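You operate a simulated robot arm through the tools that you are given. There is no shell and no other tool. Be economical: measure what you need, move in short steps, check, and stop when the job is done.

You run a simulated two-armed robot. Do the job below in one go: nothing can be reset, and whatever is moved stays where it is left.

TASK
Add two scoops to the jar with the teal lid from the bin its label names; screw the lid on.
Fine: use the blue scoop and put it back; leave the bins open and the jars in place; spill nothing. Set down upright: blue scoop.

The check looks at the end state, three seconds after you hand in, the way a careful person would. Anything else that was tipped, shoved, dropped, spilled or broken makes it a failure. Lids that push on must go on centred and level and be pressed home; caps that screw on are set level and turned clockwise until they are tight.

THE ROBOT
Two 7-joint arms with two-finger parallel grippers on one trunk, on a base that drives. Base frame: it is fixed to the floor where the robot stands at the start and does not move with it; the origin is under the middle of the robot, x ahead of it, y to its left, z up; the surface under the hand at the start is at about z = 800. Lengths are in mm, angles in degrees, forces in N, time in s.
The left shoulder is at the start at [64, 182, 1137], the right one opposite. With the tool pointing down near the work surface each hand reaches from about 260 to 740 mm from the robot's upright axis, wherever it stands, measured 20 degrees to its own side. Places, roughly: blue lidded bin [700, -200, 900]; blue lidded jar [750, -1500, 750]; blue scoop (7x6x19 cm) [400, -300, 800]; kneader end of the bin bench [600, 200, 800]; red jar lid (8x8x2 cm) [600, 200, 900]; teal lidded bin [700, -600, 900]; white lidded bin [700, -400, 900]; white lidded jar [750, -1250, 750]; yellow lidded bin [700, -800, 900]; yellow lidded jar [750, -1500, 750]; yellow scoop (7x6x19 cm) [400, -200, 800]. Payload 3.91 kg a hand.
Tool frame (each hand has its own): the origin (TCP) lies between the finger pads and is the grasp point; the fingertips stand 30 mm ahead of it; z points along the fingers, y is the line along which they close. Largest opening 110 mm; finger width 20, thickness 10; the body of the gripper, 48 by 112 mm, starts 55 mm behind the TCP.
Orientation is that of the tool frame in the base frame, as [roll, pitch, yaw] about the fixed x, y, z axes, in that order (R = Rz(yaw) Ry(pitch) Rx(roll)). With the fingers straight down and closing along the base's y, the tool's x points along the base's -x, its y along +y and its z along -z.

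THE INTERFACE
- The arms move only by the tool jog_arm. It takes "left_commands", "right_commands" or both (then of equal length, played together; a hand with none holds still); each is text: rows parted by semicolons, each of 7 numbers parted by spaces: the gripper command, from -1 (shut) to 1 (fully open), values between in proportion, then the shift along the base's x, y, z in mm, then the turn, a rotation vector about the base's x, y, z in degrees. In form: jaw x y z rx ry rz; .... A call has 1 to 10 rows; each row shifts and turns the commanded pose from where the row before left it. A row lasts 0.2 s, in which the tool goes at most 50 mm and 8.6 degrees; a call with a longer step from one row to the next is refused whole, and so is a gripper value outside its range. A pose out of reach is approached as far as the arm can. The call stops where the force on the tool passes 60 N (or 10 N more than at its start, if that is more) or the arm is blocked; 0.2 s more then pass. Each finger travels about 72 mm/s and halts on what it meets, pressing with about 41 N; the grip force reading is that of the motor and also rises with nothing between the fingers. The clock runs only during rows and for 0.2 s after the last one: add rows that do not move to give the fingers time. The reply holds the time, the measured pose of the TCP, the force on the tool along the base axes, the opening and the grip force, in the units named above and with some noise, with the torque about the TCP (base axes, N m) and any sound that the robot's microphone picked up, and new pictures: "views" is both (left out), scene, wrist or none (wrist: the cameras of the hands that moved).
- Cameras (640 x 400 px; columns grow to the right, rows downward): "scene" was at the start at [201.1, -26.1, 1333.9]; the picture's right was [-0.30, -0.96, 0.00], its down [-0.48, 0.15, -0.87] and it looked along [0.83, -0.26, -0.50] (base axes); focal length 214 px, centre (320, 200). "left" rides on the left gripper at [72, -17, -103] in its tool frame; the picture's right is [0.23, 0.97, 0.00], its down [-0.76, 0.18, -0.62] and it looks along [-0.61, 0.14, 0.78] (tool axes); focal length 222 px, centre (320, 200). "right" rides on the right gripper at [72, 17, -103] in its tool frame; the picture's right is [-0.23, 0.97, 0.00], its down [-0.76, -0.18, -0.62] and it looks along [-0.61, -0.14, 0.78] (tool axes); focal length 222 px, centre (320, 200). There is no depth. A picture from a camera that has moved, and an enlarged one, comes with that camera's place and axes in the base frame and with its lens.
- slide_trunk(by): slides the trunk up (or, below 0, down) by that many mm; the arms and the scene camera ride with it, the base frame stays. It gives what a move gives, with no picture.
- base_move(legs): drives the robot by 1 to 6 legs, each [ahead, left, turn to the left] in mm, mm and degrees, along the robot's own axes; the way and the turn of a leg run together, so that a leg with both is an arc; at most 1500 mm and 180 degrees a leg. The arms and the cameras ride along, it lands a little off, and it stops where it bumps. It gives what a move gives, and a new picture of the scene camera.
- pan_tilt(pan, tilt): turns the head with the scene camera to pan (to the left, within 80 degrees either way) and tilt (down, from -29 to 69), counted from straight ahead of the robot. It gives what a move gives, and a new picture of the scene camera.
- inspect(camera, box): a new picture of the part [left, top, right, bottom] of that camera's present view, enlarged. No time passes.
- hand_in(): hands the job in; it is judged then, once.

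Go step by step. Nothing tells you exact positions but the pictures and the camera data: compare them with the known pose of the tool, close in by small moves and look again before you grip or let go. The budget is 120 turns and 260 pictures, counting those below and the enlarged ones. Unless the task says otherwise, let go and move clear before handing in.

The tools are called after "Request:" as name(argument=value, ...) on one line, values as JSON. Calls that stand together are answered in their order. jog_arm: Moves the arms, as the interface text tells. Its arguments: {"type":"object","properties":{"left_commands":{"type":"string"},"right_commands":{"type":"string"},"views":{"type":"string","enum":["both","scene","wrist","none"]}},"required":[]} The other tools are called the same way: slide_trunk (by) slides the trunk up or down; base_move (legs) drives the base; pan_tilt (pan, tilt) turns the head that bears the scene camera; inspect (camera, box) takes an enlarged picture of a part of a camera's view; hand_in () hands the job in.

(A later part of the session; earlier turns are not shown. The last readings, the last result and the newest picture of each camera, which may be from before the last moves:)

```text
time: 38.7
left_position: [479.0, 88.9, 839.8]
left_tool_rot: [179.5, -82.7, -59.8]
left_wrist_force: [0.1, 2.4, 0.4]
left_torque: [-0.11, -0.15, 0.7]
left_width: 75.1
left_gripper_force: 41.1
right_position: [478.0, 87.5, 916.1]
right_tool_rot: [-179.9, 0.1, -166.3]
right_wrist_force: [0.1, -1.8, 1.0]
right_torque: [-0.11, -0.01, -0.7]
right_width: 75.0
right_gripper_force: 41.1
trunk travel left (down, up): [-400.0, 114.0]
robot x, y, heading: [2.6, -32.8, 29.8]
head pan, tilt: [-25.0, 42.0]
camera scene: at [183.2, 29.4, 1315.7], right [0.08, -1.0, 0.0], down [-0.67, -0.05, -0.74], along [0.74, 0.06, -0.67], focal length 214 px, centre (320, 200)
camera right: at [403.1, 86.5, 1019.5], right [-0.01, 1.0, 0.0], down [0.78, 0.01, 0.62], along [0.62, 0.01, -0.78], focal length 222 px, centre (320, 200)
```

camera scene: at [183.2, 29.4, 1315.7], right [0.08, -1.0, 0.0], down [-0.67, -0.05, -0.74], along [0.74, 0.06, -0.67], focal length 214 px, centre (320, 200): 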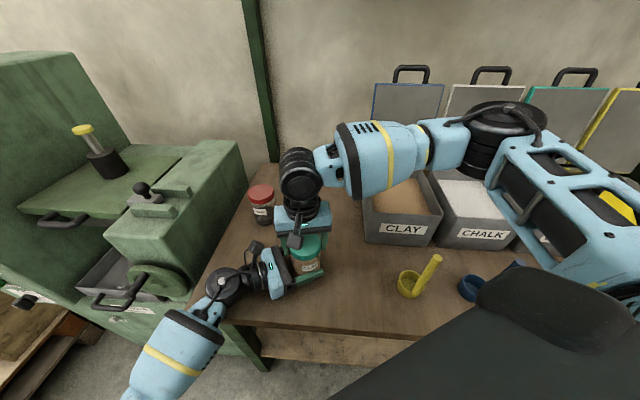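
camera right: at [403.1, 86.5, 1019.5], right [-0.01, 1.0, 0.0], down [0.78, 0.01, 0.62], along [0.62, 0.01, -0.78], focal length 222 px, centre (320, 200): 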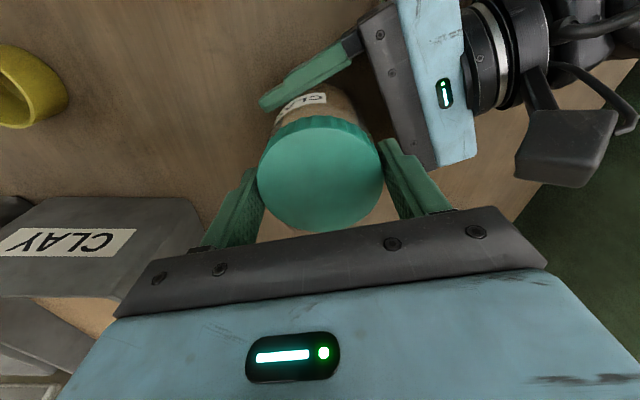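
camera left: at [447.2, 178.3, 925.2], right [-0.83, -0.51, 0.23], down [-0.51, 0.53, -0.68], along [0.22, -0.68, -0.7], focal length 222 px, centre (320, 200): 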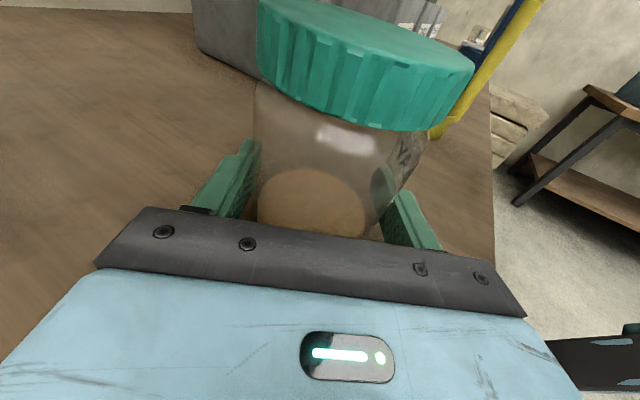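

Torque of 0.7 N·m reaches the jar, which now holds still. I'll keep turning and watch force, torque and sound.

Request:
jog_arm(right_commands="-1 0 0 0 0 0 8;-1 0 0 0 0 0 8;-1 0 0 0 0 0 8;-1 0 0 0 0 0 8", views="wrist")

```text
time: 39.7
left_position: [478.4, 88.4, 839.6]
left_tool_rot: [179.8, -82.6, -60.1]
left_wrist_force: [-0.2, 2.5, -2.1]
left_torque: [-0.01, -0.22, 1.04]
left_width: 75.0
left_gripper_force: 41.1
right_position: [477.8, 87.3, 917.5]
right_tool_rot: [-179.9, 0.0, -134.3]
right_wrist_force: [1.7, -4.2, 1.9]
right_torque: [-0.12, -0.03, -1.12]
right_width: 75.3
right_gripper_force: 40.6
trunk travel left (down, up): [-400.0, 114.0]
robot x, y, heading: [-1.1, -36.0, 29.9]
head pan, tilt: [-25.0, 42.0]
camera right: at [414.9, 46.9, 1019.5], right [-0.54, 0.84, 0.0], down [0.66, 0.42, 0.62], along [0.53, 0.34, -0.78], focal length 222 px, centre (320, 200)
```

right: 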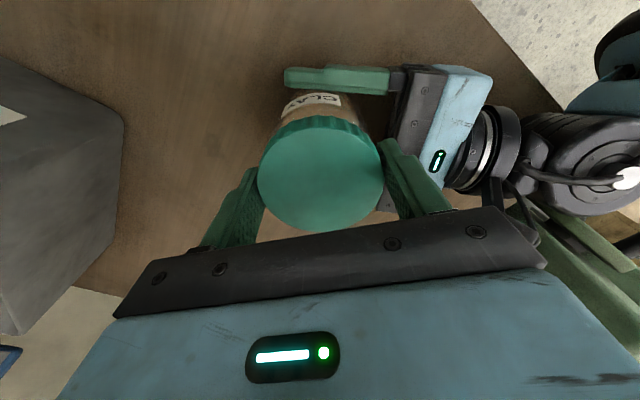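

Request:
inspect(camera="left", box=[200, 0, 520, 260])

Request:
inspect(camera="scene", box=[260, 200, 360, 300])

```text
1.54 times, centred on (360, 130) of left
camera zoom: at [447.2, 178.4, 925.2], right [-0.83, -0.51, 0.23], down [-0.51, 0.53, -0.68], along [0.22, -0.68, -0.7], focal length 342 px, centre (258, 308)
```

zoom: 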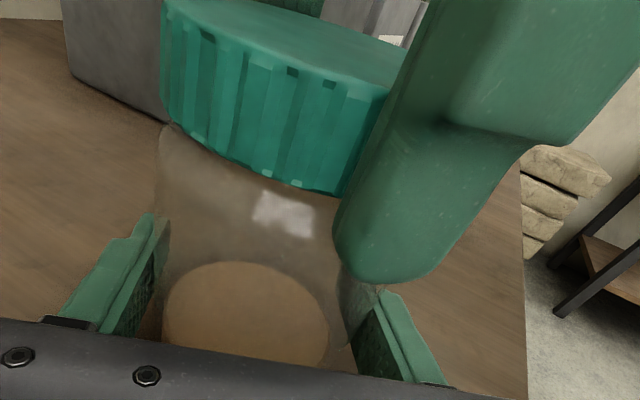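

```text
4.00 times, centred on (310, 250) of scene
camera zoom: at [183.2, 29.3, 1315.7], right [0.08, -1.0, 0.0], down [-0.67, -0.05, -0.74], along [0.74, 0.06, -0.67], focal length 858 px, centre (360, 0)
```

zoom: 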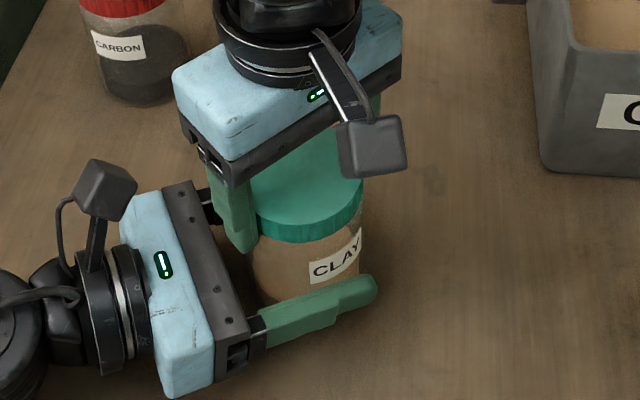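

The label followed the lid, so the jar slipped in the left grip, or the right fingertips caught the jar too (both are 75 mm wide). I'll regrip 7 mm higher, on the lid only, and try again.

Request:
jog_arm(right_commands="-0.2 0 0 0 0 0 0;0.3 0 0 0 0 0 0;0.3 0 0 7 0 0 -8;0.3 0 0 0 0 0 -8;0.3 0 0 0 0 0 -8;0.3 0 0 0 0 0 -8;0.3 0 0 0 0 0 -8;0.3 0 0 0 0 0 -8;0.3 0 0 0 0 0 -8;0.3 0 0 0 0 0 -8", views="none")

Request:
jog_arm(right_commands="-1 0 0 0 0 0 0;-1 0 0 0 0 0 0;-1 0 0 0 0 0 0;-1 0 0 0 0 0 0", views="wrist")

Request:
jog_arm(right_commands="-1 0 0 0 0 0 8;-1 0 0 0 0 0 8;-1 0 0 0 0 0 8;-1 0 0 0 0 0 8", views="wrist")

```text
time: 41.9
left_position: [478.7, 88.9, 839.0]
left_tool_rot: [179.3, -82.7, -59.6]
left_wrist_force: [2.1, -6.4, -3.9]
left_torque: [0.43, 0.09, -0.09]
left_width: 74.9
left_gripper_force: 40.7
right_position: [477.7, 88.3, 923.9]
right_tool_rot: [180.0, 0.1, 161.5]
right_wrist_force: [-1.0, 5.4, 0.1]
right_torque: [0.09, 0.02, 0.1]
right_width: 74.3
right_gripper_force: 2.8
trunk travel left (down, up): [-400.0, 114.0]
robot x, y, heading: [1.6, -33.3, 29.7]
head pan, tilt: [-25.0, 42.0]
```

```text
time: 42.9
left_position: [478.6, 88.2, 838.8]
left_tool_rot: [179.6, -82.8, -60.0]
left_wrist_force: [-3.7, -12.5, -4.1]
left_torque: [0.83, -0.28, 0.02]
left_width: 74.7
left_gripper_force: 40.8
right_position: [479.6, 88.3, 923.9]
right_tool_rot: [179.9, 0.1, 161.6]
right_wrist_force: [5.6, 12.0, 0.1]
right_torque: [0.29, -0.13, -0.03]
right_width: 71.4
right_gripper_force: 41.4
trunk travel left (down, up): [-400.0, 114.0]
robot x, y, heading: [-0.0, -35.4, 29.7]
head pan, tilt: [-25.0, 42.0]
camera right: at [414.9, 126.8, 1027.0], right [0.52, 0.85, 0.0], down [0.67, -0.41, 0.62], along [0.53, -0.32, -0.78], focal length 222 px, centre (320, 200)
```

right: 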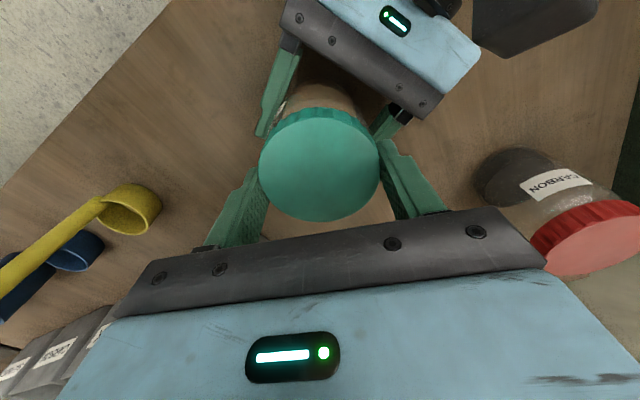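

```text
time: 43.9
left_position: [479.1, 87.4, 839.7]
left_tool_rot: [179.5, -82.6, -59.9]
left_wrist_force: [-8.8, -18.3, -3.8]
left_torque: [1.0, -0.58, -0.01]
left_width: 74.6
left_gripper_force: 41.4
right_position: [479.1, 88.1, 924.2]
right_tool_rot: [179.8, 0.2, -166.2]
right_wrist_force: [9.7, 18.7, 0.8]
right_torque: [0.52, -0.16, -0.02]
right_width: 71.1
right_gripper_force: 40.3
trunk travel left (down, up): [-400.0, 114.0]
robot x, y, heading: [1.2, -34.0, 29.6]
head pan, tilt: [-25.0, 42.0]
camera right: at [403.7, 87.1, 1027.0], right [-0.01, 1.0, 0.0], down [0.78, 0.01, 0.62], along [0.62, 0.01, -0.78], focal length 222 px, centre (320, 200)
```

right: 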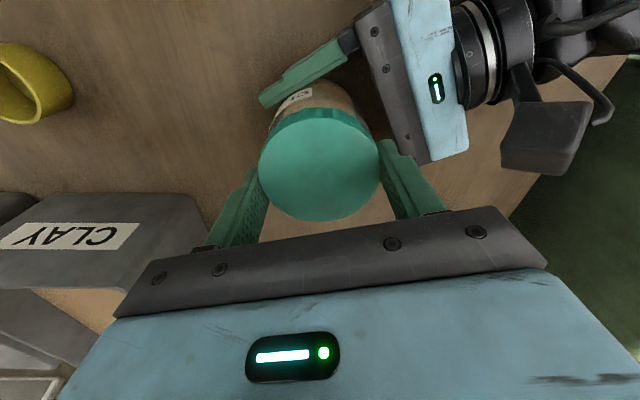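

Request:
inspect(camera="scene", box=[260, 200, 360, 300])

Request:
inspect(camera="left", box=[200, 0, 520, 260])

```text
4.00 times, centred on (310, 250) of scene
camera zoom: at [183.3, 29.4, 1315.7], right [0.08, -1.0, 0.0], down [-0.67, -0.05, -0.74], along [0.74, 0.06, -0.67], focal length 858 px, centre (360, 0)
```

zoom: 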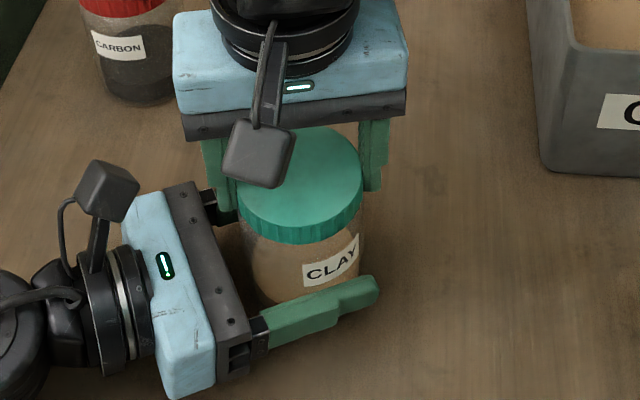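

```text
1.54 times, centred on (360, 130) of left
camera zoom: at [446.9, 177.3, 924.9], right [-0.83, -0.51, 0.23], down [-0.51, 0.53, -0.68], along [0.22, -0.68, -0.7], focal length 342 px, centre (258, 308)
```

zoom: 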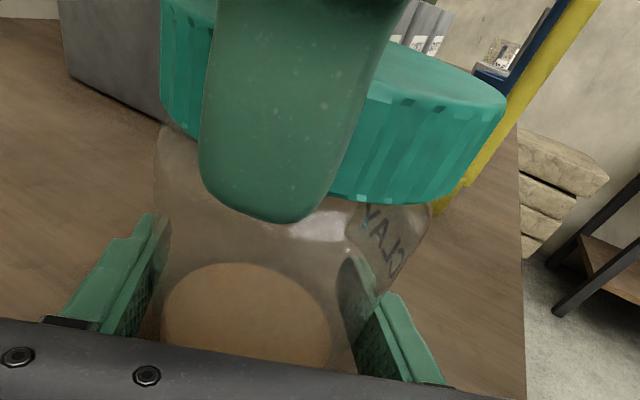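

The grip looks off-centre now (71 mm chord). I'll open fully, lift a bit and look again.

Request:
jog_arm(right_commands="0 0 0 0 0 0 0;1 0 0 0 0 0 0;1 0 0 0 0 0 0;1 0 0 25 0 0 0;1 0 0 25 0 0 0", views="both")

Request:
inspect(camera="scene", box=[260, 200, 360, 300])

```text
time: 45.1
left_position: [478.3, 88.5, 839.9]
left_tool_rot: [179.5, -82.6, -59.8]
left_wrist_force: [0.4, 0.2, -4.0]
left_torque: [0.01, 0.01, -0.01]
left_width: 74.9
left_gripper_force: 40.7
right_position: [477.2, 87.0, 974.0]
right_tool_rot: [-180.0, 0.0, -166.3]
right_wrist_force: [-0.4, 0.2, 0.2]
right_torque: [-0.02, 0.03, 0.0]
right_width: 110.3
right_gripper_force: 0.1
trunk travel left (down, up): [-400.0, 114.0]
robot x, y, heading: [-0.7, -36.7, 29.7]
head pan, tilt: [-25.0, 42.0]
camera scene: at [183.1, 29.4, 1315.7], right [0.08, -1.0, 0.0], down [-0.67, -0.05, -0.74], along [0.74, 0.06, -0.67], focal length 214 px, centre (320, 200)
camera right: at [402.6, 85.6, 1076.9], right [-0.01, 1.0, 0.0], down [0.78, 0.01, 0.62], along [0.62, 0.01, -0.78], focal length 222 px, centre (320, 200)
```

scene: 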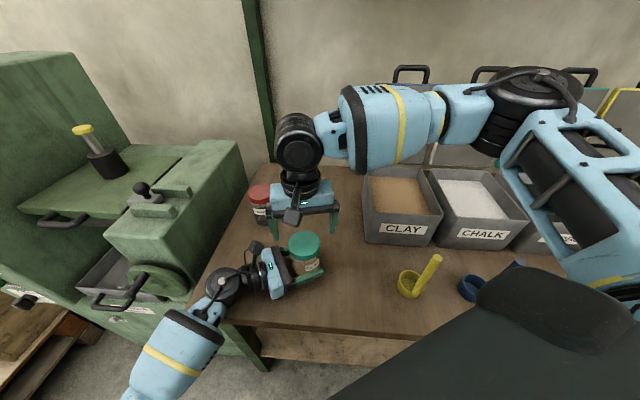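
right: 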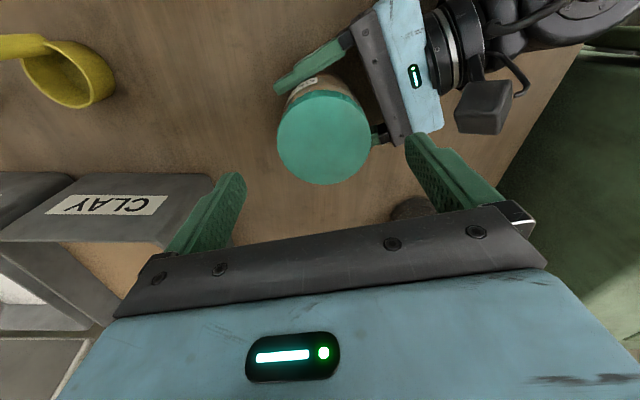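

```text
4.00 times, centred on (310, 250) of scene
camera zoom: at [183.1, 29.4, 1315.7], right [0.08, -1.0, 0.0], down [-0.67, -0.05, -0.74], along [0.74, 0.06, -0.67], focal length 858 px, centre (360, 0)
```

zoom: 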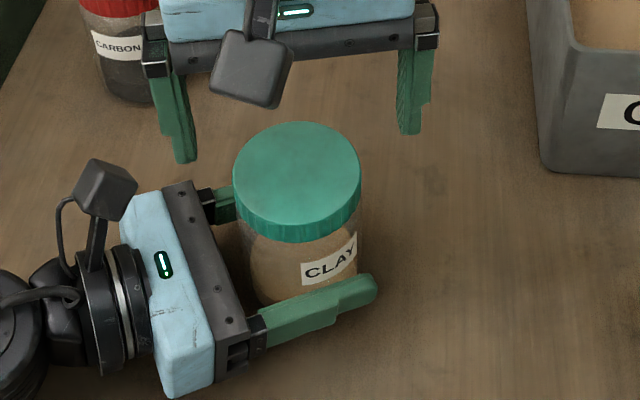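

The lid is at about (477, 89). I'll rewind, grip carefully at z = 914, turn 32° and compare the label before and after.

Request:
jog_arm(right_commands="1 0 2 -10 0 0 -8;1 0 0 -10 0 0 -8;1 0 0 -10 0 0 -8;1 0 0 -10 0 0 -8;1 0 0 -10 0 0 -8;1 0 0 -10 0 0 -8;0.3 0 0 0 0 0 0;-0.5 0 0 0 0 0 0;-1 0 0 0 0 0 0;-1 0 0 0 0 0 0", views="wrist")

Request:
jog_arm(right_commands="-1 0 0 0 0 0 8;-1 0 0 0 0 0 8", views="none")

Request:
jog_arm(right_commands="-1 0 0 0 0 0 8;-1 0 0 0 0 0 8", views="wrist")

Request:
inspect(camera="scene", box=[260, 200, 360, 300])

```text
time: 47.3
left_position: [479.1, 88.6, 839.3]
left_tool_rot: [179.4, -82.7, -59.7]
left_wrist_force: [-2.2, -1.9, -2.0]
left_torque: [0.18, 0.06, 0.71]
left_width: 74.8
left_gripper_force: 41.4
right_position: [478.9, 88.0, 914.4]
right_tool_rot: [-180.0, 0.2, 145.5]
right_wrist_force: [1.7, 2.6, 1.0]
right_torque: [0.01, -0.23, -0.71]
right_width: 74.9
right_gripper_force: 41.3
trunk travel left (down, up): [-400.0, 114.0]
robot x, y, heading: [0.4, -33.1, 29.9]
head pan, tilt: [-25.0, 42.0]
camera right: at [427.4, 143.9, 1017.1], right [0.74, 0.67, 0.0], down [0.53, -0.58, 0.62], along [0.42, -0.46, -0.78], focal length 222 px, centre (320, 200)
```

right: 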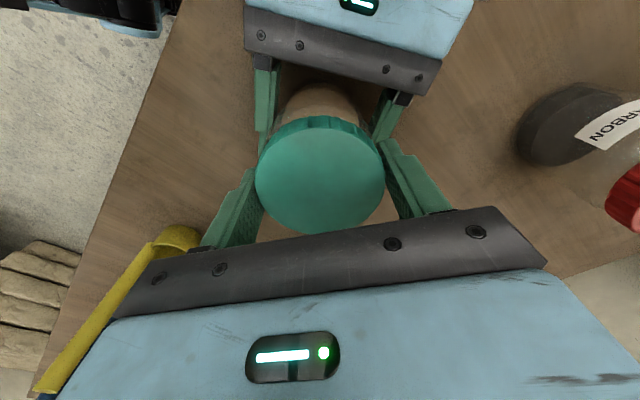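

```text
time: 47.9
left_position: [478.1, 89.1, 838.9]
left_tool_rot: [179.6, -82.7, -59.9]
left_wrist_force: [-5.8, -6.1, -0.9]
left_torque: [0.3, -0.24, 1.7]
left_width: 74.7
left_gripper_force: 40.9
right_position: [476.9, 89.5, 914.4]
right_tool_rot: [179.9, 0.0, 161.4]
right_wrist_force: [6.1, 7.5, 0.3]
right_torque: [0.25, -0.2, -1.71]
right_width: 74.7
right_gripper_force: 40.9
trunk travel left (down, up): [-400.0, 114.0]
robot x, y, heading: [2.3, -35.6, 29.7]
head pan, tilt: [-25.0, 42.0]
```

```text
time: 48.5
left_position: [477.6, 87.4, 840.2]
left_tool_rot: [179.0, -82.7, -59.6]
left_wrist_force: [-11.1, -13.0, 0.2]
left_torque: [0.56, -0.26, 1.16]
left_width: 75.1
left_gripper_force: 41.0
right_position: [479.1, 90.1, 914.4]
right_tool_rot: [179.9, 0.3, 177.6]
right_wrist_force: [10.6, 12.9, 0.2]
right_torque: [0.45, -0.55, -1.12]
right_width: 75.0
right_gripper_force: 41.2
trunk travel left (down, up): [-400.0, 114.0]
robot x, y, heading: [-1.9, -34.2, 29.8]
head pan, tilt: [-25.0, 42.0]
camera right: at [406.0, 109.5, 1017.3], right [0.27, 0.96, 0.0], down [0.75, -0.21, 0.62], along [0.6, -0.16, -0.78], focal length 222 px, centre (320, 200)
```

right: 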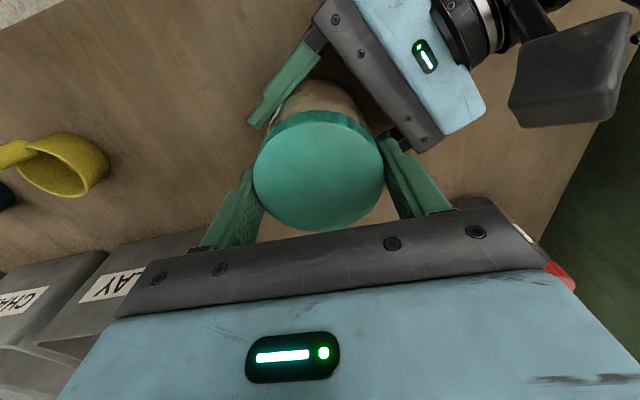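

```text
4.00 times, centred on (310, 250) of scene
camera zoom: at [183.3, 29.5, 1315.7], right [0.08, -1.0, 0.0], down [-0.67, -0.05, -0.74], along [0.74, 0.06, -0.67], focal length 858 px, centre (360, 0)
```

zoom: 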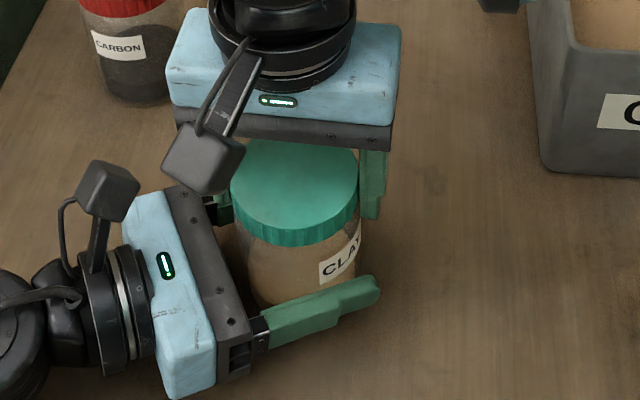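

Torque peaked at 1.7 then dropped; the label moved about 20° while the hand turned 32°, so something is giving. I'll continue 40° more and compare again.

Request:
jog_arm(right_commands="-1 0 0 0 0 0 8;-1 0 0 0 0 0 8;-1 0 0 0 0 0 8", views="none")

Request:
jog_arm(right_commands="-1 0 0 0 0 0 8;-1 0 0 0 0 0 8;-1 0 0 0 0 0 8", views="wrist")

Request:
inspect(camera="scene", box=[260, 200, 360, 300])

Request:
inspect(camera="left", box=[200, 0, 520, 260])

```text
time: 49.3
left_position: [478.1, 90.0, 839.9]
left_tool_rot: [-179.8, -82.6, -60.3]
left_wrist_force: [-3.2, -8.0, -3.2]
left_torque: [0.5, -0.53, 1.24]
left_width: 75.3
left_gripper_force: 41.1
right_position: [478.7, 90.0, 914.2]
right_tool_rot: [-179.9, 0.0, -158.3]
right_wrist_force: [3.0, 8.0, 3.0]
right_torque: [-0.03, 0.39, -1.26]
right_width: 74.6
right_gripper_force: 40.8
trunk travel left (down, up): [-400.0, 114.0]
robot x, y, heading: [2.0, -34.5, 29.9]
head pan, tilt: [-25.0, 42.0]
```

```text
time: 50.1
left_position: [479.5, 91.1, 839.6]
left_tool_rot: [179.4, -82.7, -59.4]
left_wrist_force: [-0.2, 6.2, -1.1]
left_torque: [-0.49, -0.07, 0.67]
left_width: 74.9
left_gripper_force: 41.5
right_position: [477.9, 88.8, 913.4]
right_tool_rot: [-179.9, -0.1, -134.3]
right_wrist_force: [1.2, -6.4, 2.2]
right_torque: [-0.13, -0.11, -0.65]
right_width: 74.8
right_gripper_force: 41.1
trunk travel left (down, up): [-400.0, 114.0]
robot x, y, heading: [0.4, -34.1, 29.6]
head pan, tilt: [-25.0, 42.0]
camera right: at [415.1, 48.7, 1016.3], right [-0.54, 0.84, 0.0], down [0.66, 0.42, 0.62], along [0.53, 0.33, -0.78], focal length 222 px, centre (320, 200)
```

right: 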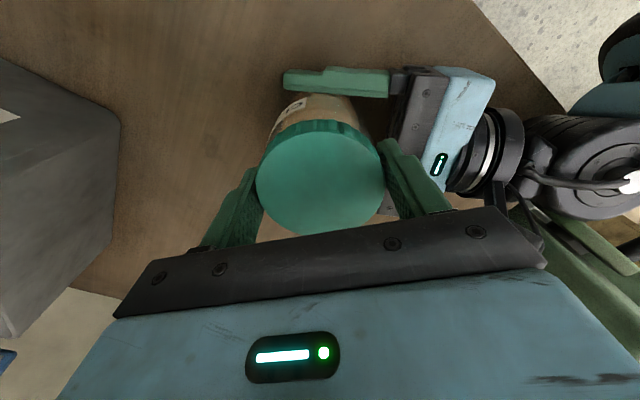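

```text
4.00 times, centred on (310, 250) of scene
camera zoom: at [183.3, 29.5, 1315.7], right [0.08, -1.0, 0.0], down [-0.67, -0.05, -0.74], along [0.74, 0.06, -0.67], focal length 858 px, centre (360, 0)
```

zoom: 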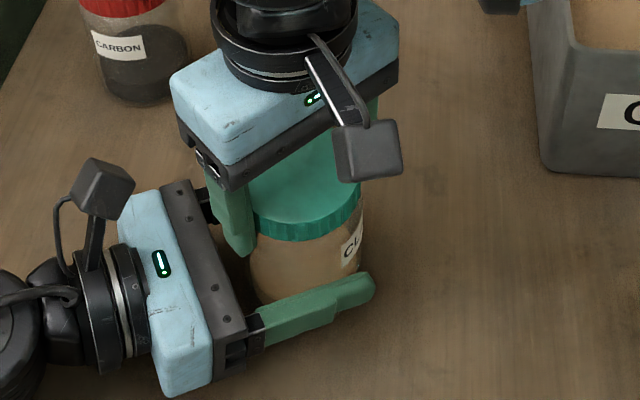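

```text
1.54 times, centred on (360, 130) of left
camera zoom: at [447.7, 179.9, 925.3], right [-0.83, -0.51, 0.23], down [-0.51, 0.53, -0.68], along [0.22, -0.68, -0.7], focal length 342 px, centre (258, 308)
```

zoom: 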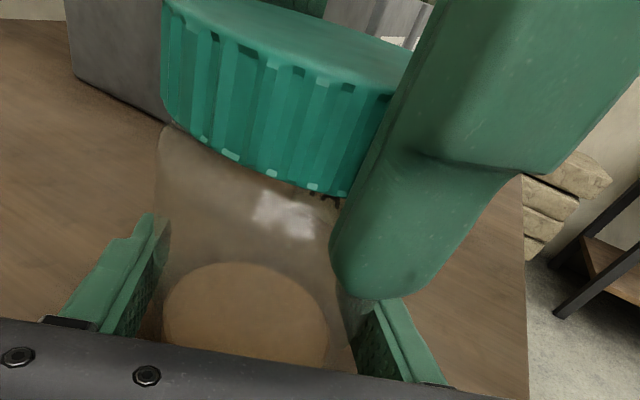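

Torque is falling and the jar barely moved this time, so the lid is coming loose. I'll continue as far as the wrist allows.

Request:
jog_arm(right_commands="-1 0 0 0 0 0 8;-1 0 0 0 0 0 8;-1 0 0 0 0 0 8;-1 0 0 0 0 0 8;-1 0 0 0 0 0 8;-1 0 0 0 0 0 8;-1 0 0 0 0 0 8;-1 0 0 0 0 0 8", views="wrist")

```text
time: 51.9
left_position: [478.4, 89.6, 839.3]
left_tool_rot: [179.4, -82.6, -59.8]
left_wrist_force: [0.7, -1.8, -3.5]
left_torque: [-0.13, -0.12, 1.26]
left_width: 74.7
left_gripper_force: 41.2
right_position: [478.3, 90.4, 914.1]
right_tool_rot: [-180.0, 0.1, -70.3]
right_wrist_force: [-0.9, 0.6, 2.2]
right_torque: [0.11, 0.16, -1.28]
right_width: 75.2
right_gripper_force: 40.6
trunk travel left (down, up): [-400.0, 114.0]
robot x, y, heading: [-0.5, -31.1, 29.8]
head pan, tilt: [-25.0, 42.0]
camera right: at [486.1, 15.4, 1017.1], right [-0.99, -0.11, 0.0], down [-0.09, 0.78, 0.62], along [-0.07, 0.62, -0.78], focal length 222 px, centre (320, 200)
```

right: 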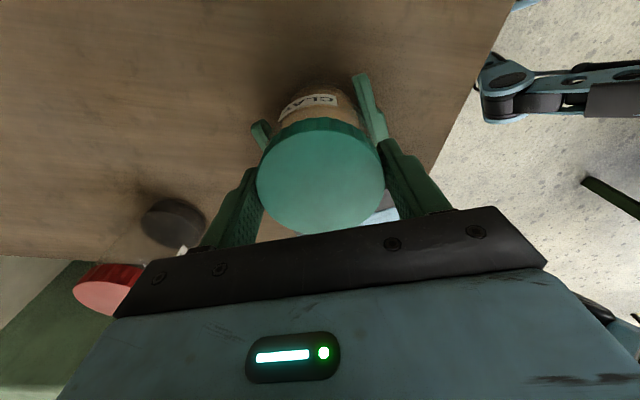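

Request:
inspect(camera="right", box=[240, 70, 400, 240])

Request:
jog_arm(right_commands="-1 0 0 0 0 0 8;-1 0 0 0 0 0 8;-1 0 0 0 0 0 8;-1 0 0 0 0 0 8", views="none")

Request:
inspect(camera="right", box=[240, 70, 400, 240])

```text
2.35 times, centred on (320, 155) of right
camera zoom: at [486.1, 15.4, 1017.1], right [-0.99, -0.11, 0.0], down [-0.09, 0.78, 0.62], along [-0.07, 0.62, -0.78], focal length 523 px, centre (320, 306)
```

zoom: 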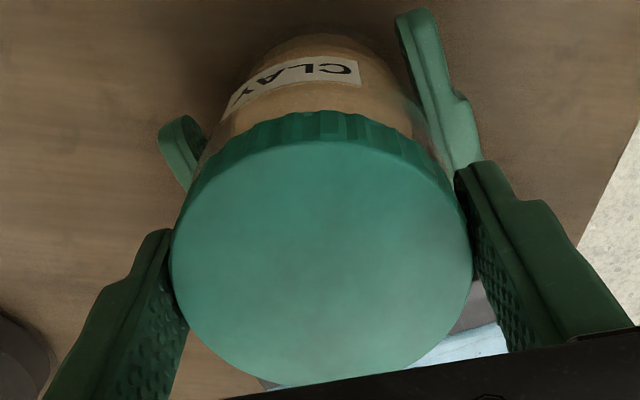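

```text
time: 52.9
left_position: [478.1, 88.4, 840.1]
left_tool_rot: [179.3, -82.8, -59.7]
left_wrist_force: [-3.6, -5.1, -1.2]
left_torque: [0.12, 0.01, 1.13]
left_width: 75.0
left_gripper_force: 41.3
right_position: [478.6, 90.1, 914.5]
right_tool_rot: [-179.9, 0.1, -38.3]
right_wrist_force: [4.0, 4.6, 1.0]
right_torque: [0.14, -0.23, -1.16]
right_width: 75.0
right_gripper_force: 41.5
trunk travel left (down, up): [-400.0, 114.0]
robot x, y, heading: [1.6, -33.9, 29.9]
head pan, tilt: [-25.0, 42.0]
```

```text
2.35 times, centred on (320, 155) of right
camera zoom: at [524.4, 31.5, 1017.1], right [-0.78, -0.62, 0.0], down [-0.49, 0.61, 0.62], along [-0.39, 0.49, -0.78], focal length 523 px, centre (320, 306)
```

zoom: 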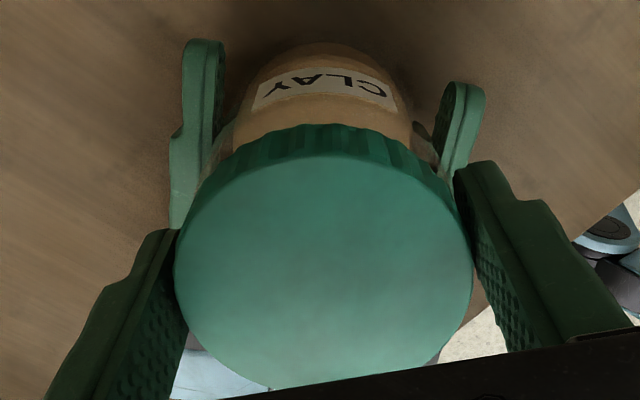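

About 90° of relative turn so far. The wrist has a range of nearly 180°, so I'll open fully, rewind and take another long stroke.

Request:
jog_arm(right_commands="0.3 0 0 0 0 0 0;1 0 0 0 0 0 0;1 0 0 0 0 0 -8.5;1 0 0 0 0 0 -8.5;1 0 0 0 0 0 -8.5;1 0 0 0 0 0 -8.5;1 0 0 0 0 0 -8.5;1 0 0 0 0 0 -8.5;1 0 0 0 0 0 -8.5;1 0 0 0 0 0 -8.5", views="none")

Request:
jog_arm(right_commands="1 0 0 0 0 0 -8.5;1 0 0 0 0 0 -8.5;1 0 0 0 0 0 -8.5;1 0 0 0 0 0 -8.5;1 0 0 0 0 0 -8.5;1 0 0 0 0 0 -8.5;1 0 0 0 0 0 -8.5;1 0 0 0 0 0 -8.5;1 0 0 0 0 0 -8.5;1 0 0 0 0 0 -8.5", views="wrist")

Request:
inspect(camera="scene", box=[260, 200, 360, 300])

```text
time: 55.1
left_position: [477.9, 89.2, 840.5]
left_tool_rot: [179.6, -82.7, -59.8]
left_wrist_force: [0.8, 1.4, -0.8]
left_torque: [-0.06, -0.03, 0.02]
left_width: 74.5
left_gripper_force: 40.4
right_position: [477.9, 89.3, 913.9]
right_tool_rot: [180.0, 0.1, -106.5]
right_wrist_force: [0.6, -1.1, -0.2]
right_torque: [0.01, -0.01, 0.01]
right_width: 109.9
right_gripper_force: 0.1
trunk travel left (down, up): [-400.0, 114.0]
robot x, y, heading: [0.0, -30.6, 29.8]
head pan, tilt: [-25.0, 42.0]
```

```text
time: 57.3
left_position: [478.6, 89.0, 839.4]
left_tool_rot: [179.5, -82.7, -59.8]
left_wrist_force: [1.2, 0.0, 0.0]
left_torque: [-0.07, -0.07, 0.07]
left_width: 74.5
left_gripper_force: 41.2
right_position: [477.8, 89.5, 915.0]
right_tool_rot: [180.0, -0.1, 168.5]
right_wrist_force: [0.1, 0.8, 0.6]
right_torque: [-0.02, 0.03, 0.01]
right_width: 109.9
right_gripper_force: 0.1
trunk travel left (down, up): [-400.0, 114.0]
robot x, y, heading: [-2.3, -35.1, 29.5]
head pan, tilt: [-25.0, 42.0]
camera right: at [409.7, 120.4, 1016.5], right [0.42, 0.91, 0.0], down [0.71, -0.33, 0.62], along [0.57, -0.26, -0.78], focal length 222 px, centre (320, 200)
```

right: 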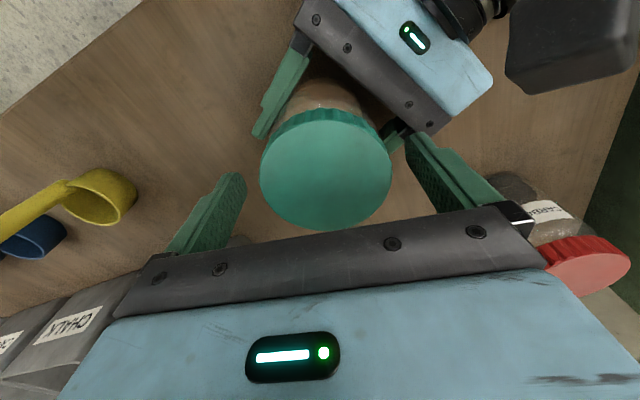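

```text
4.00 times, centred on (310, 250) of scene
camera zoom: at [183.1, 29.5, 1315.7], right [0.08, -1.0, 0.0], down [-0.67, -0.05, -0.74], along [0.74, 0.06, -0.67], focal length 858 px, centre (360, 0)
```

zoom: 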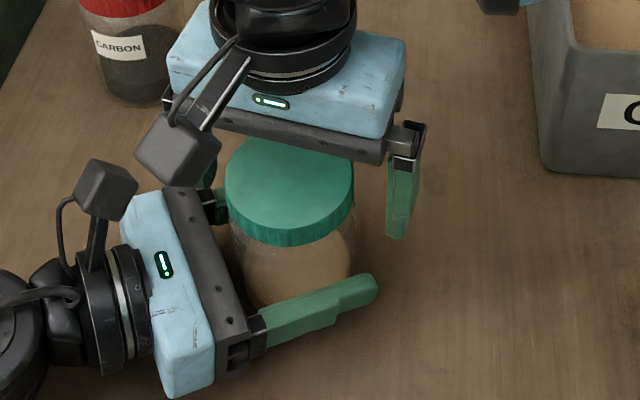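

The lid/jar centre has crept to about (475, 93). I'll recentre, grip and take another long stroke.

Request:
jog_arm(right_commands="1 -3 4 0 0 0 0;0.3 0 0 0 0 0 0;-0.5 0 0 0 0 0 0;-1 0 0 0 0 0 0;-1 0 0 0 0 0 8;-1 0 0 0 0 0 8;-1 0 0 0 0 0 8;-1 0 0 0 0 0 8", views="none")

Request:
jog_arm(right_commands="-1 0 0 0 0 0 8;-1 0 0 0 0 0 8;-1 0 0 0 0 0 8;-1 0 0 0 0 0 8;-1 0 0 0 0 0 8;-1 0 0 0 0 0 8;-1 0 0 0 0 0 8;-1 0 0 0 0 0 8", views="none")

Request:
jog_arm(right_commands="-1 0 0 0 0 0 8;-1 0 0 0 0 0 8;-1 0 0 0 0 0 8;-1 0 0 0 0 0 8;-1 0 0 0 0 0 8;-1 0 0 0 0 0 8;-1 0 0 0 0 0 8", views="wrist")

Request:
inspect(camera="scene", box=[260, 200, 360, 300])

```text
time: 59.1
left_position: [478.1, 90.8, 839.6]
left_tool_rot: [179.6, -82.7, -59.7]
left_wrist_force: [-0.1, -0.9, -0.1]
left_torque: [0.01, 0.02, 1.72]
left_width: 75.1
left_gripper_force: 41.2
right_position: [475.0, 91.4, 913.5]
right_tool_rot: [-179.9, 0.0, -159.3]
right_wrist_force: [0.3, -0.5, 0.5]
right_torque: [0.0, -0.04, -1.77]
right_width: 75.2
right_gripper_force: 41.5
trunk travel left (down, up): [-400.0, 114.0]
robot x, y, heading: [-4.3, -35.6, 29.4]
head pan, tilt: [-25.0, 42.0]
```

```text
time: 60.9
left_position: [477.1, 88.9, 840.1]
left_tool_rot: [179.5, -82.7, -59.8]
left_wrist_force: [0.9, 0.0, -2.4]
left_torque: [0.11, 0.09, 1.07]
left_width: 74.9
left_gripper_force: 40.8
right_position: [474.5, 93.2, 915.2]
right_tool_rot: [-180.0, 0.2, -95.3]
right_wrist_force: [-1.7, 0.4, 1.8]
right_torque: [-0.23, -0.08, -1.11]
right_width: 74.6
right_gripper_force: 40.7
trunk travel left (down, up): [-400.0, 114.0]
robot x, y, heading: [-1.4, -35.6, 29.8]
head pan, tilt: [-25.0, 42.0]
```

```text
time: 62.5
left_position: [477.6, 88.4, 840.6]
left_tool_rot: [179.5, -82.6, -59.8]
left_wrist_force: [-8.3, -4.7, -0.9]
left_torque: [0.12, -0.36, 1.55]
left_width: 74.8
left_gripper_force: 41.5
right_position: [476.4, 93.4, 913.9]
right_tool_rot: [-179.8, 0.2, -39.4]
right_wrist_force: [8.5, 5.4, -1.0]
right_torque: [0.17, -0.21, -1.52]
right_width: 74.4
right_gripper_force: 40.5
trunk travel left (down, up): [-400.0, 114.0]
robot x, y, heading: [-1.5, -33.4, 29.9]
head pan, tilt: [-25.0, 42.0]
camera right: at [520.9, 33.6, 1016.7], right [-0.79, -0.61, 0.0], down [-0.48, 0.62, 0.62], along [-0.38, 0.5, -0.78], focal length 222 px, centre (320, 200)
```

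right: 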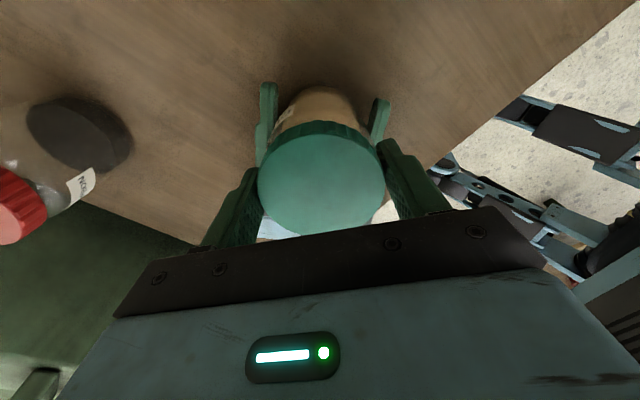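

```text
4.00 times, centred on (310, 250) of scene
camera zoom: at [183.2, 29.5, 1315.7], right [0.08, -1.0, 0.0], down [-0.67, -0.05, -0.74], along [0.74, 0.06, -0.67], focal length 858 px, centre (360, 0)
```

zoom: 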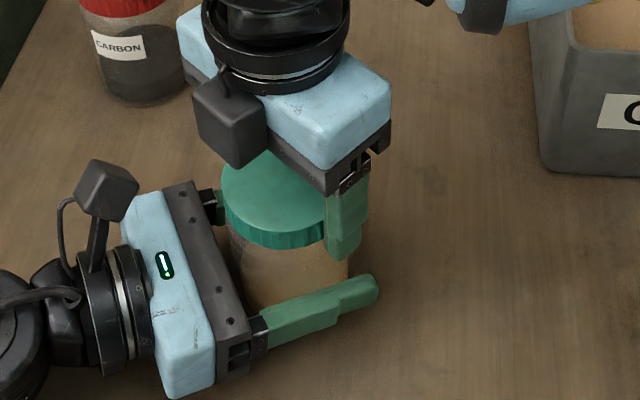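

Request:
inspect(camera="left", box=[200, 0, 520, 260])

Request:
inspect(camera="right", box=[250, 105, 395, 196])

Request:
jog_arm(right_commands="-1 0 0 0 0 0 8;-1 0 0 0 0 0 8;-1 0 0 0 0 0 8", views="none")

Request:
inspect(camera="right", box=[250, 105, 395, 196])

```text
1.54 times, centred on (360, 130) of left
camera zoom: at [446.9, 177.7, 925.2], right [-0.83, -0.51, 0.23], down [-0.51, 0.53, -0.68], along [0.22, -0.68, -0.7], focal length 342 px, centre (258, 308)
```

zoom: 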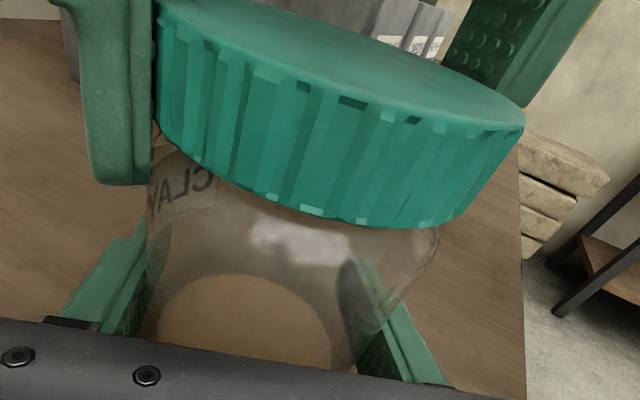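

```text
4.40 times, centred on (322, 150) of right
camera zoom: at [520.9, 33.6, 1016.7], right [-0.79, -0.61, 0.0], down [-0.48, 0.62, 0.62], along [-0.38, 0.5, -0.78], focal length 976 px, centre (309, 418)
```

zoom: 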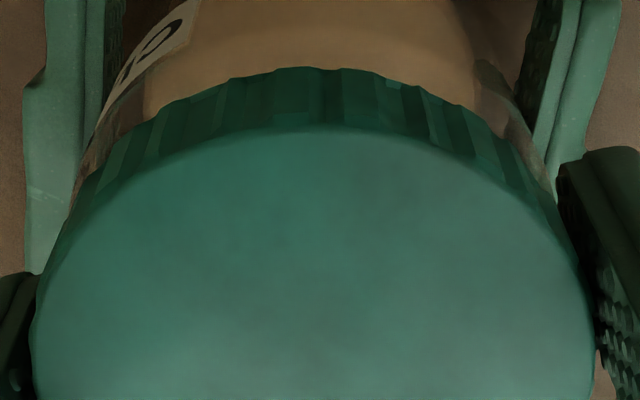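

```text
time: 63.3
left_position: [476.2, 86.4, 839.4]
left_tool_rot: [179.4, -82.7, -60.3]
left_wrist_force: [-16.0, -22.4, 1.5]
left_torque: [0.87, -0.7, 1.52]
left_width: 75.0
left_gripper_force: 40.8
right_position: [476.1, 93.3, 915.3]
right_tool_rot: [-179.6, 0.0, -15.5]
right_wrist_force: [15.9, 21.5, -4.3]
right_torque: [0.73, -0.47, -1.37]
right_width: 75.0
right_gripper_force: 41.1
trunk travel left (down, up): [-400.0, 114.0]
robot x, y, heading: [-0.5, -35.6, 29.8]
head pan, tilt: [-25.0, 42.0]
```

```text
4.40 times, centred on (322, 150) of right
camera zoom: at [541.2, 57.6, 1017.5], right [-0.48, -0.88, -0.01], down [-0.69, 0.37, 0.62], along [-0.55, 0.3, -0.78], focal length 976 px, centre (309, 418)
```

zoom: 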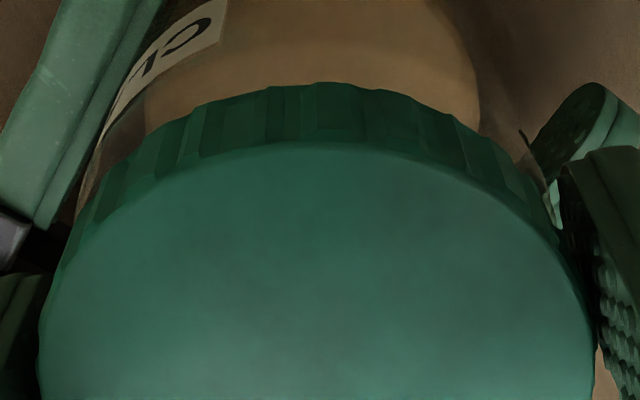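

The label alone doesn't tell whether the lid turns on the jar or the fingers slip on the lid. I'll use the lid's ribs: close left-camera views before and after a small 6° turn.

Request:
inspect(camera="left", box=[220, 0, 480, 162])

Request:
jog_arm(right_commands="-1 0 0 0 0 0 6", views="none")

Request:
inspect(camera="left", box=[220, 0, 480, 162])

```text
2.46 times, centred on (350, 81) of left
camera zoom: at [446.6, 176.2, 925.2], right [-0.83, -0.5, 0.23], down [-0.51, 0.54, -0.68], along [0.22, -0.68, -0.7], focal length 547 px, centre (246, 493)
```

zoom: 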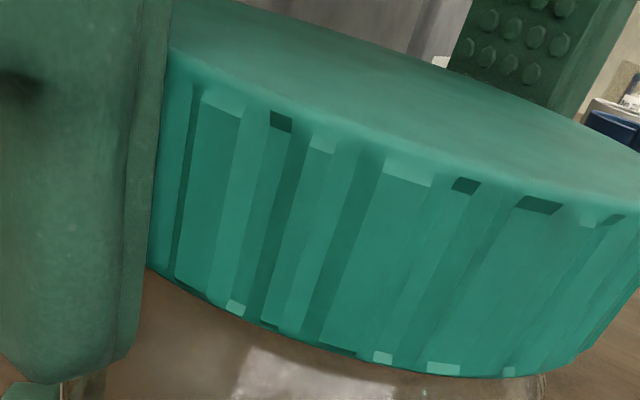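

```text
time: 63.7
left_position: [477.7, 86.7, 839.0]
left_tool_rot: [179.4, -82.8, -60.1]
left_wrist_force: [-15.1, -26.0, 1.3]
left_torque: [0.91, -0.65, 0.89]
left_width: 74.8
left_gripper_force: 41.2
right_position: [476.7, 94.6, 916.0]
right_tool_rot: [-179.4, -0.1, -9.3]
right_wrist_force: [15.0, 25.3, -2.3]
right_torque: [0.89, -0.43, -0.74]
right_width: 74.9
right_gripper_force: 40.8
trunk travel left (down, up): [-400.0, 114.0]
robot x, y, heading: [-3.3, -33.2, 29.8]
head pan, tilt: [-25.0, 42.0]
```

```text
2.46 times, centred on (350, 81) of left
camera zoom: at [446.6, 176.1, 925.2], right [-0.83, -0.5, 0.23], down [-0.51, 0.54, -0.68], along [0.22, -0.68, -0.7], focal length 547 px, centre (246, 493)
```

zoom: 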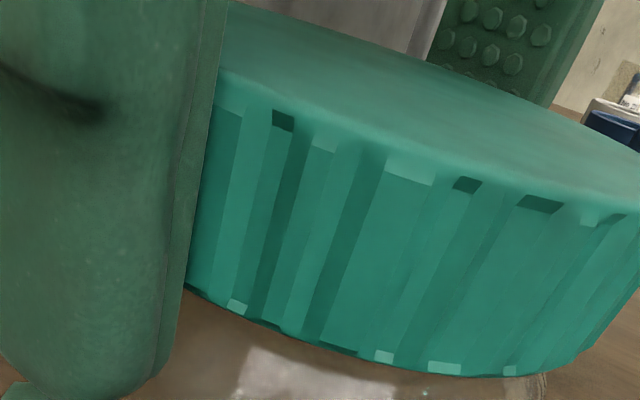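

The ribs show it plainly: the fingers slide on the lid and the lid stays put. Off-centre side force cuts the usable torque, so I'll release, rewind and measure the lid centre again for a clean grip.

Request:
jog_arm(right_commands="0.3 0 0 0 0 0 0;1 0 0 0 0 0 0;1 0 0 0 0 0 -8.5;1 0 0 0 0 0 -8.5;1 0 0 0 0 0 -8.5;1 0 0 0 0 0 -8.5;1 0 0 0 0 0 -8.5;1 0 0 0 0 0 -8.5;1 0 0 0 0 0 -8.5;1 0 0 0 0 0 -8.5", views="none")

Request:
jog_arm(right_commands="1 0 0 0 0 0 -8.5;1 0 0 0 0 0 -8.5;1 0 0 0 0 0 -8.5;1 0 0 0 0 0 -8.5;1 0 0 0 0 0 -8.5;1 0 0 0 0 0 0", views="both")

Request:
inspect(camera="scene", box=[260, 200, 360, 300])

Request:
inspect(camera="left", box=[200, 0, 520, 260])

```text
time: 65.9
left_position: [478.4, 89.1, 839.4]
left_tool_rot: [179.4, -82.7, -59.9]
left_wrist_force: [0.3, 1.3, 0.1]
left_torque: [-0.05, 0.0, 0.0]
left_width: 74.6
left_gripper_force: 41.1
right_position: [475.9, 92.5, 914.5]
right_tool_rot: [179.9, 0.2, -77.6]
right_wrist_force: [-0.4, 1.4, -0.6]
right_torque: [-0.02, 0.01, 0.0]
right_width: 110.1
right_gripper_force: 0.1
trunk travel left (down, up): [-400.0, 114.0]
robot x, y, heading: [-4.9, -34.1, 29.8]
head pan, tilt: [-25.0, 42.0]
```

```text
time: 67.3
left_position: [477.8, 88.7, 840.1]
left_tool_rot: [179.4, -82.7, -59.7]
left_wrist_force: [0.3, -0.1, -0.4]
left_torque: [-0.07, -0.02, 0.03]
left_width: 74.6
left_gripper_force: 41.2
right_position: [475.0, 93.1, 915.0]
right_tool_rot: [180.0, 0.1, -120.0]
right_wrist_force: [-0.3, 0.5, 0.5]
right_torque: [0.0, -0.03, -0.04]
right_width: 110.0
right_gripper_force: 0.0
trunk travel left (down, up): [-400.0, 114.0]
robot x, y, heading: [2.3, -32.9, 29.8]
head pan, tilt: [-25.0, 42.0]
camera scene: at [183.2, 29.5, 1315.7], right [0.08, -1.0, 0.0], down [-0.67, -0.05, -0.74], along [0.74, 0.06, -0.67], focal length 214 px, centre (320, 200)
camera right: at [423.8, 38.2, 1017.0], right [-0.73, 0.68, 0.0], down [0.53, 0.57, 0.62], along [0.43, 0.46, -0.78], focal length 222 px, centre (320, 200)
```

scene: 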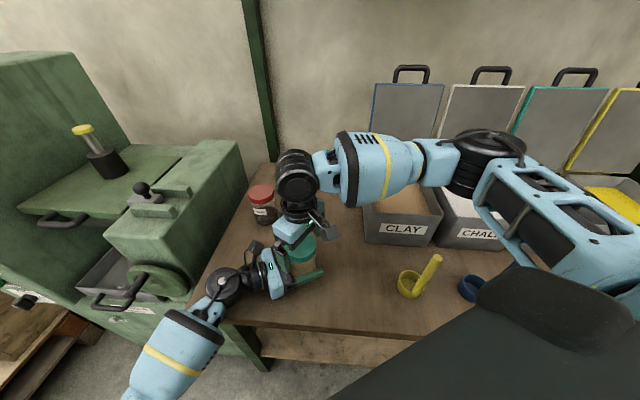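
right: 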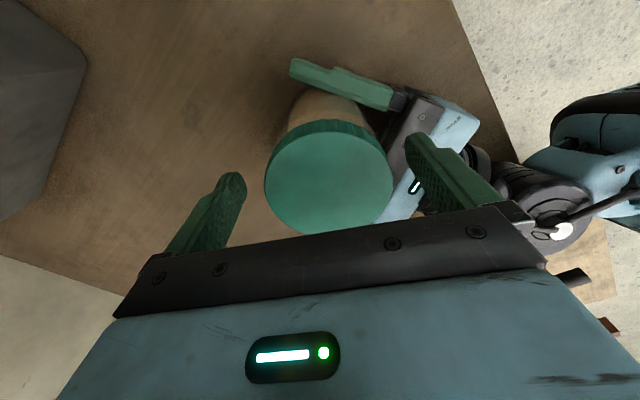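

```text
4.00 times, centred on (310, 250) of scene
camera zoom: at [183.2, 29.5, 1315.7], right [0.08, -1.0, 0.0], down [-0.67, -0.05, -0.74], along [0.74, 0.06, -0.67], focal length 858 px, centre (360, 0)
```

zoom: 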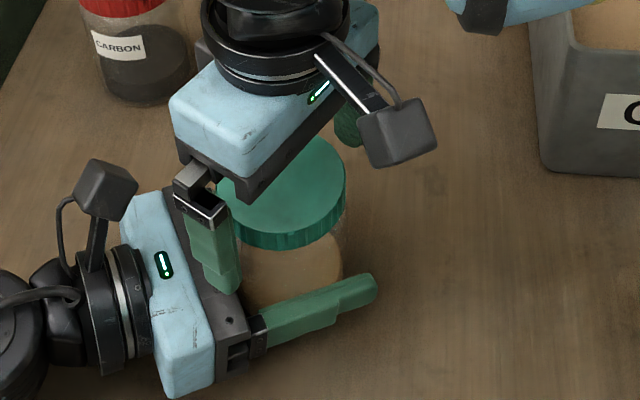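

```text
1.54 times, centred on (360, 130) of left
camera zoom: at [447.2, 178.3, 925.1], right [-0.83, -0.51, 0.23], down [-0.51, 0.53, -0.68], along [0.22, -0.68, -0.7], focal length 342 px, centre (258, 308)
```

zoom: 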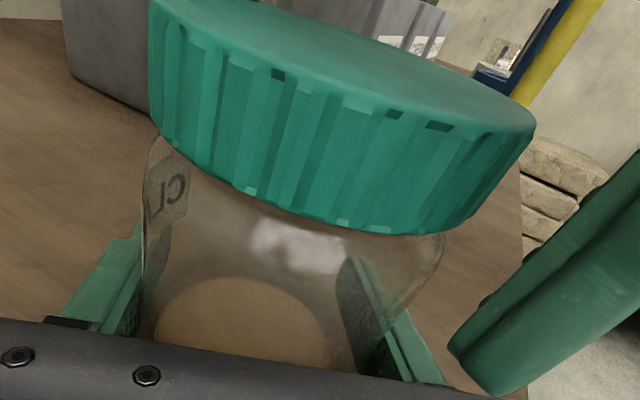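

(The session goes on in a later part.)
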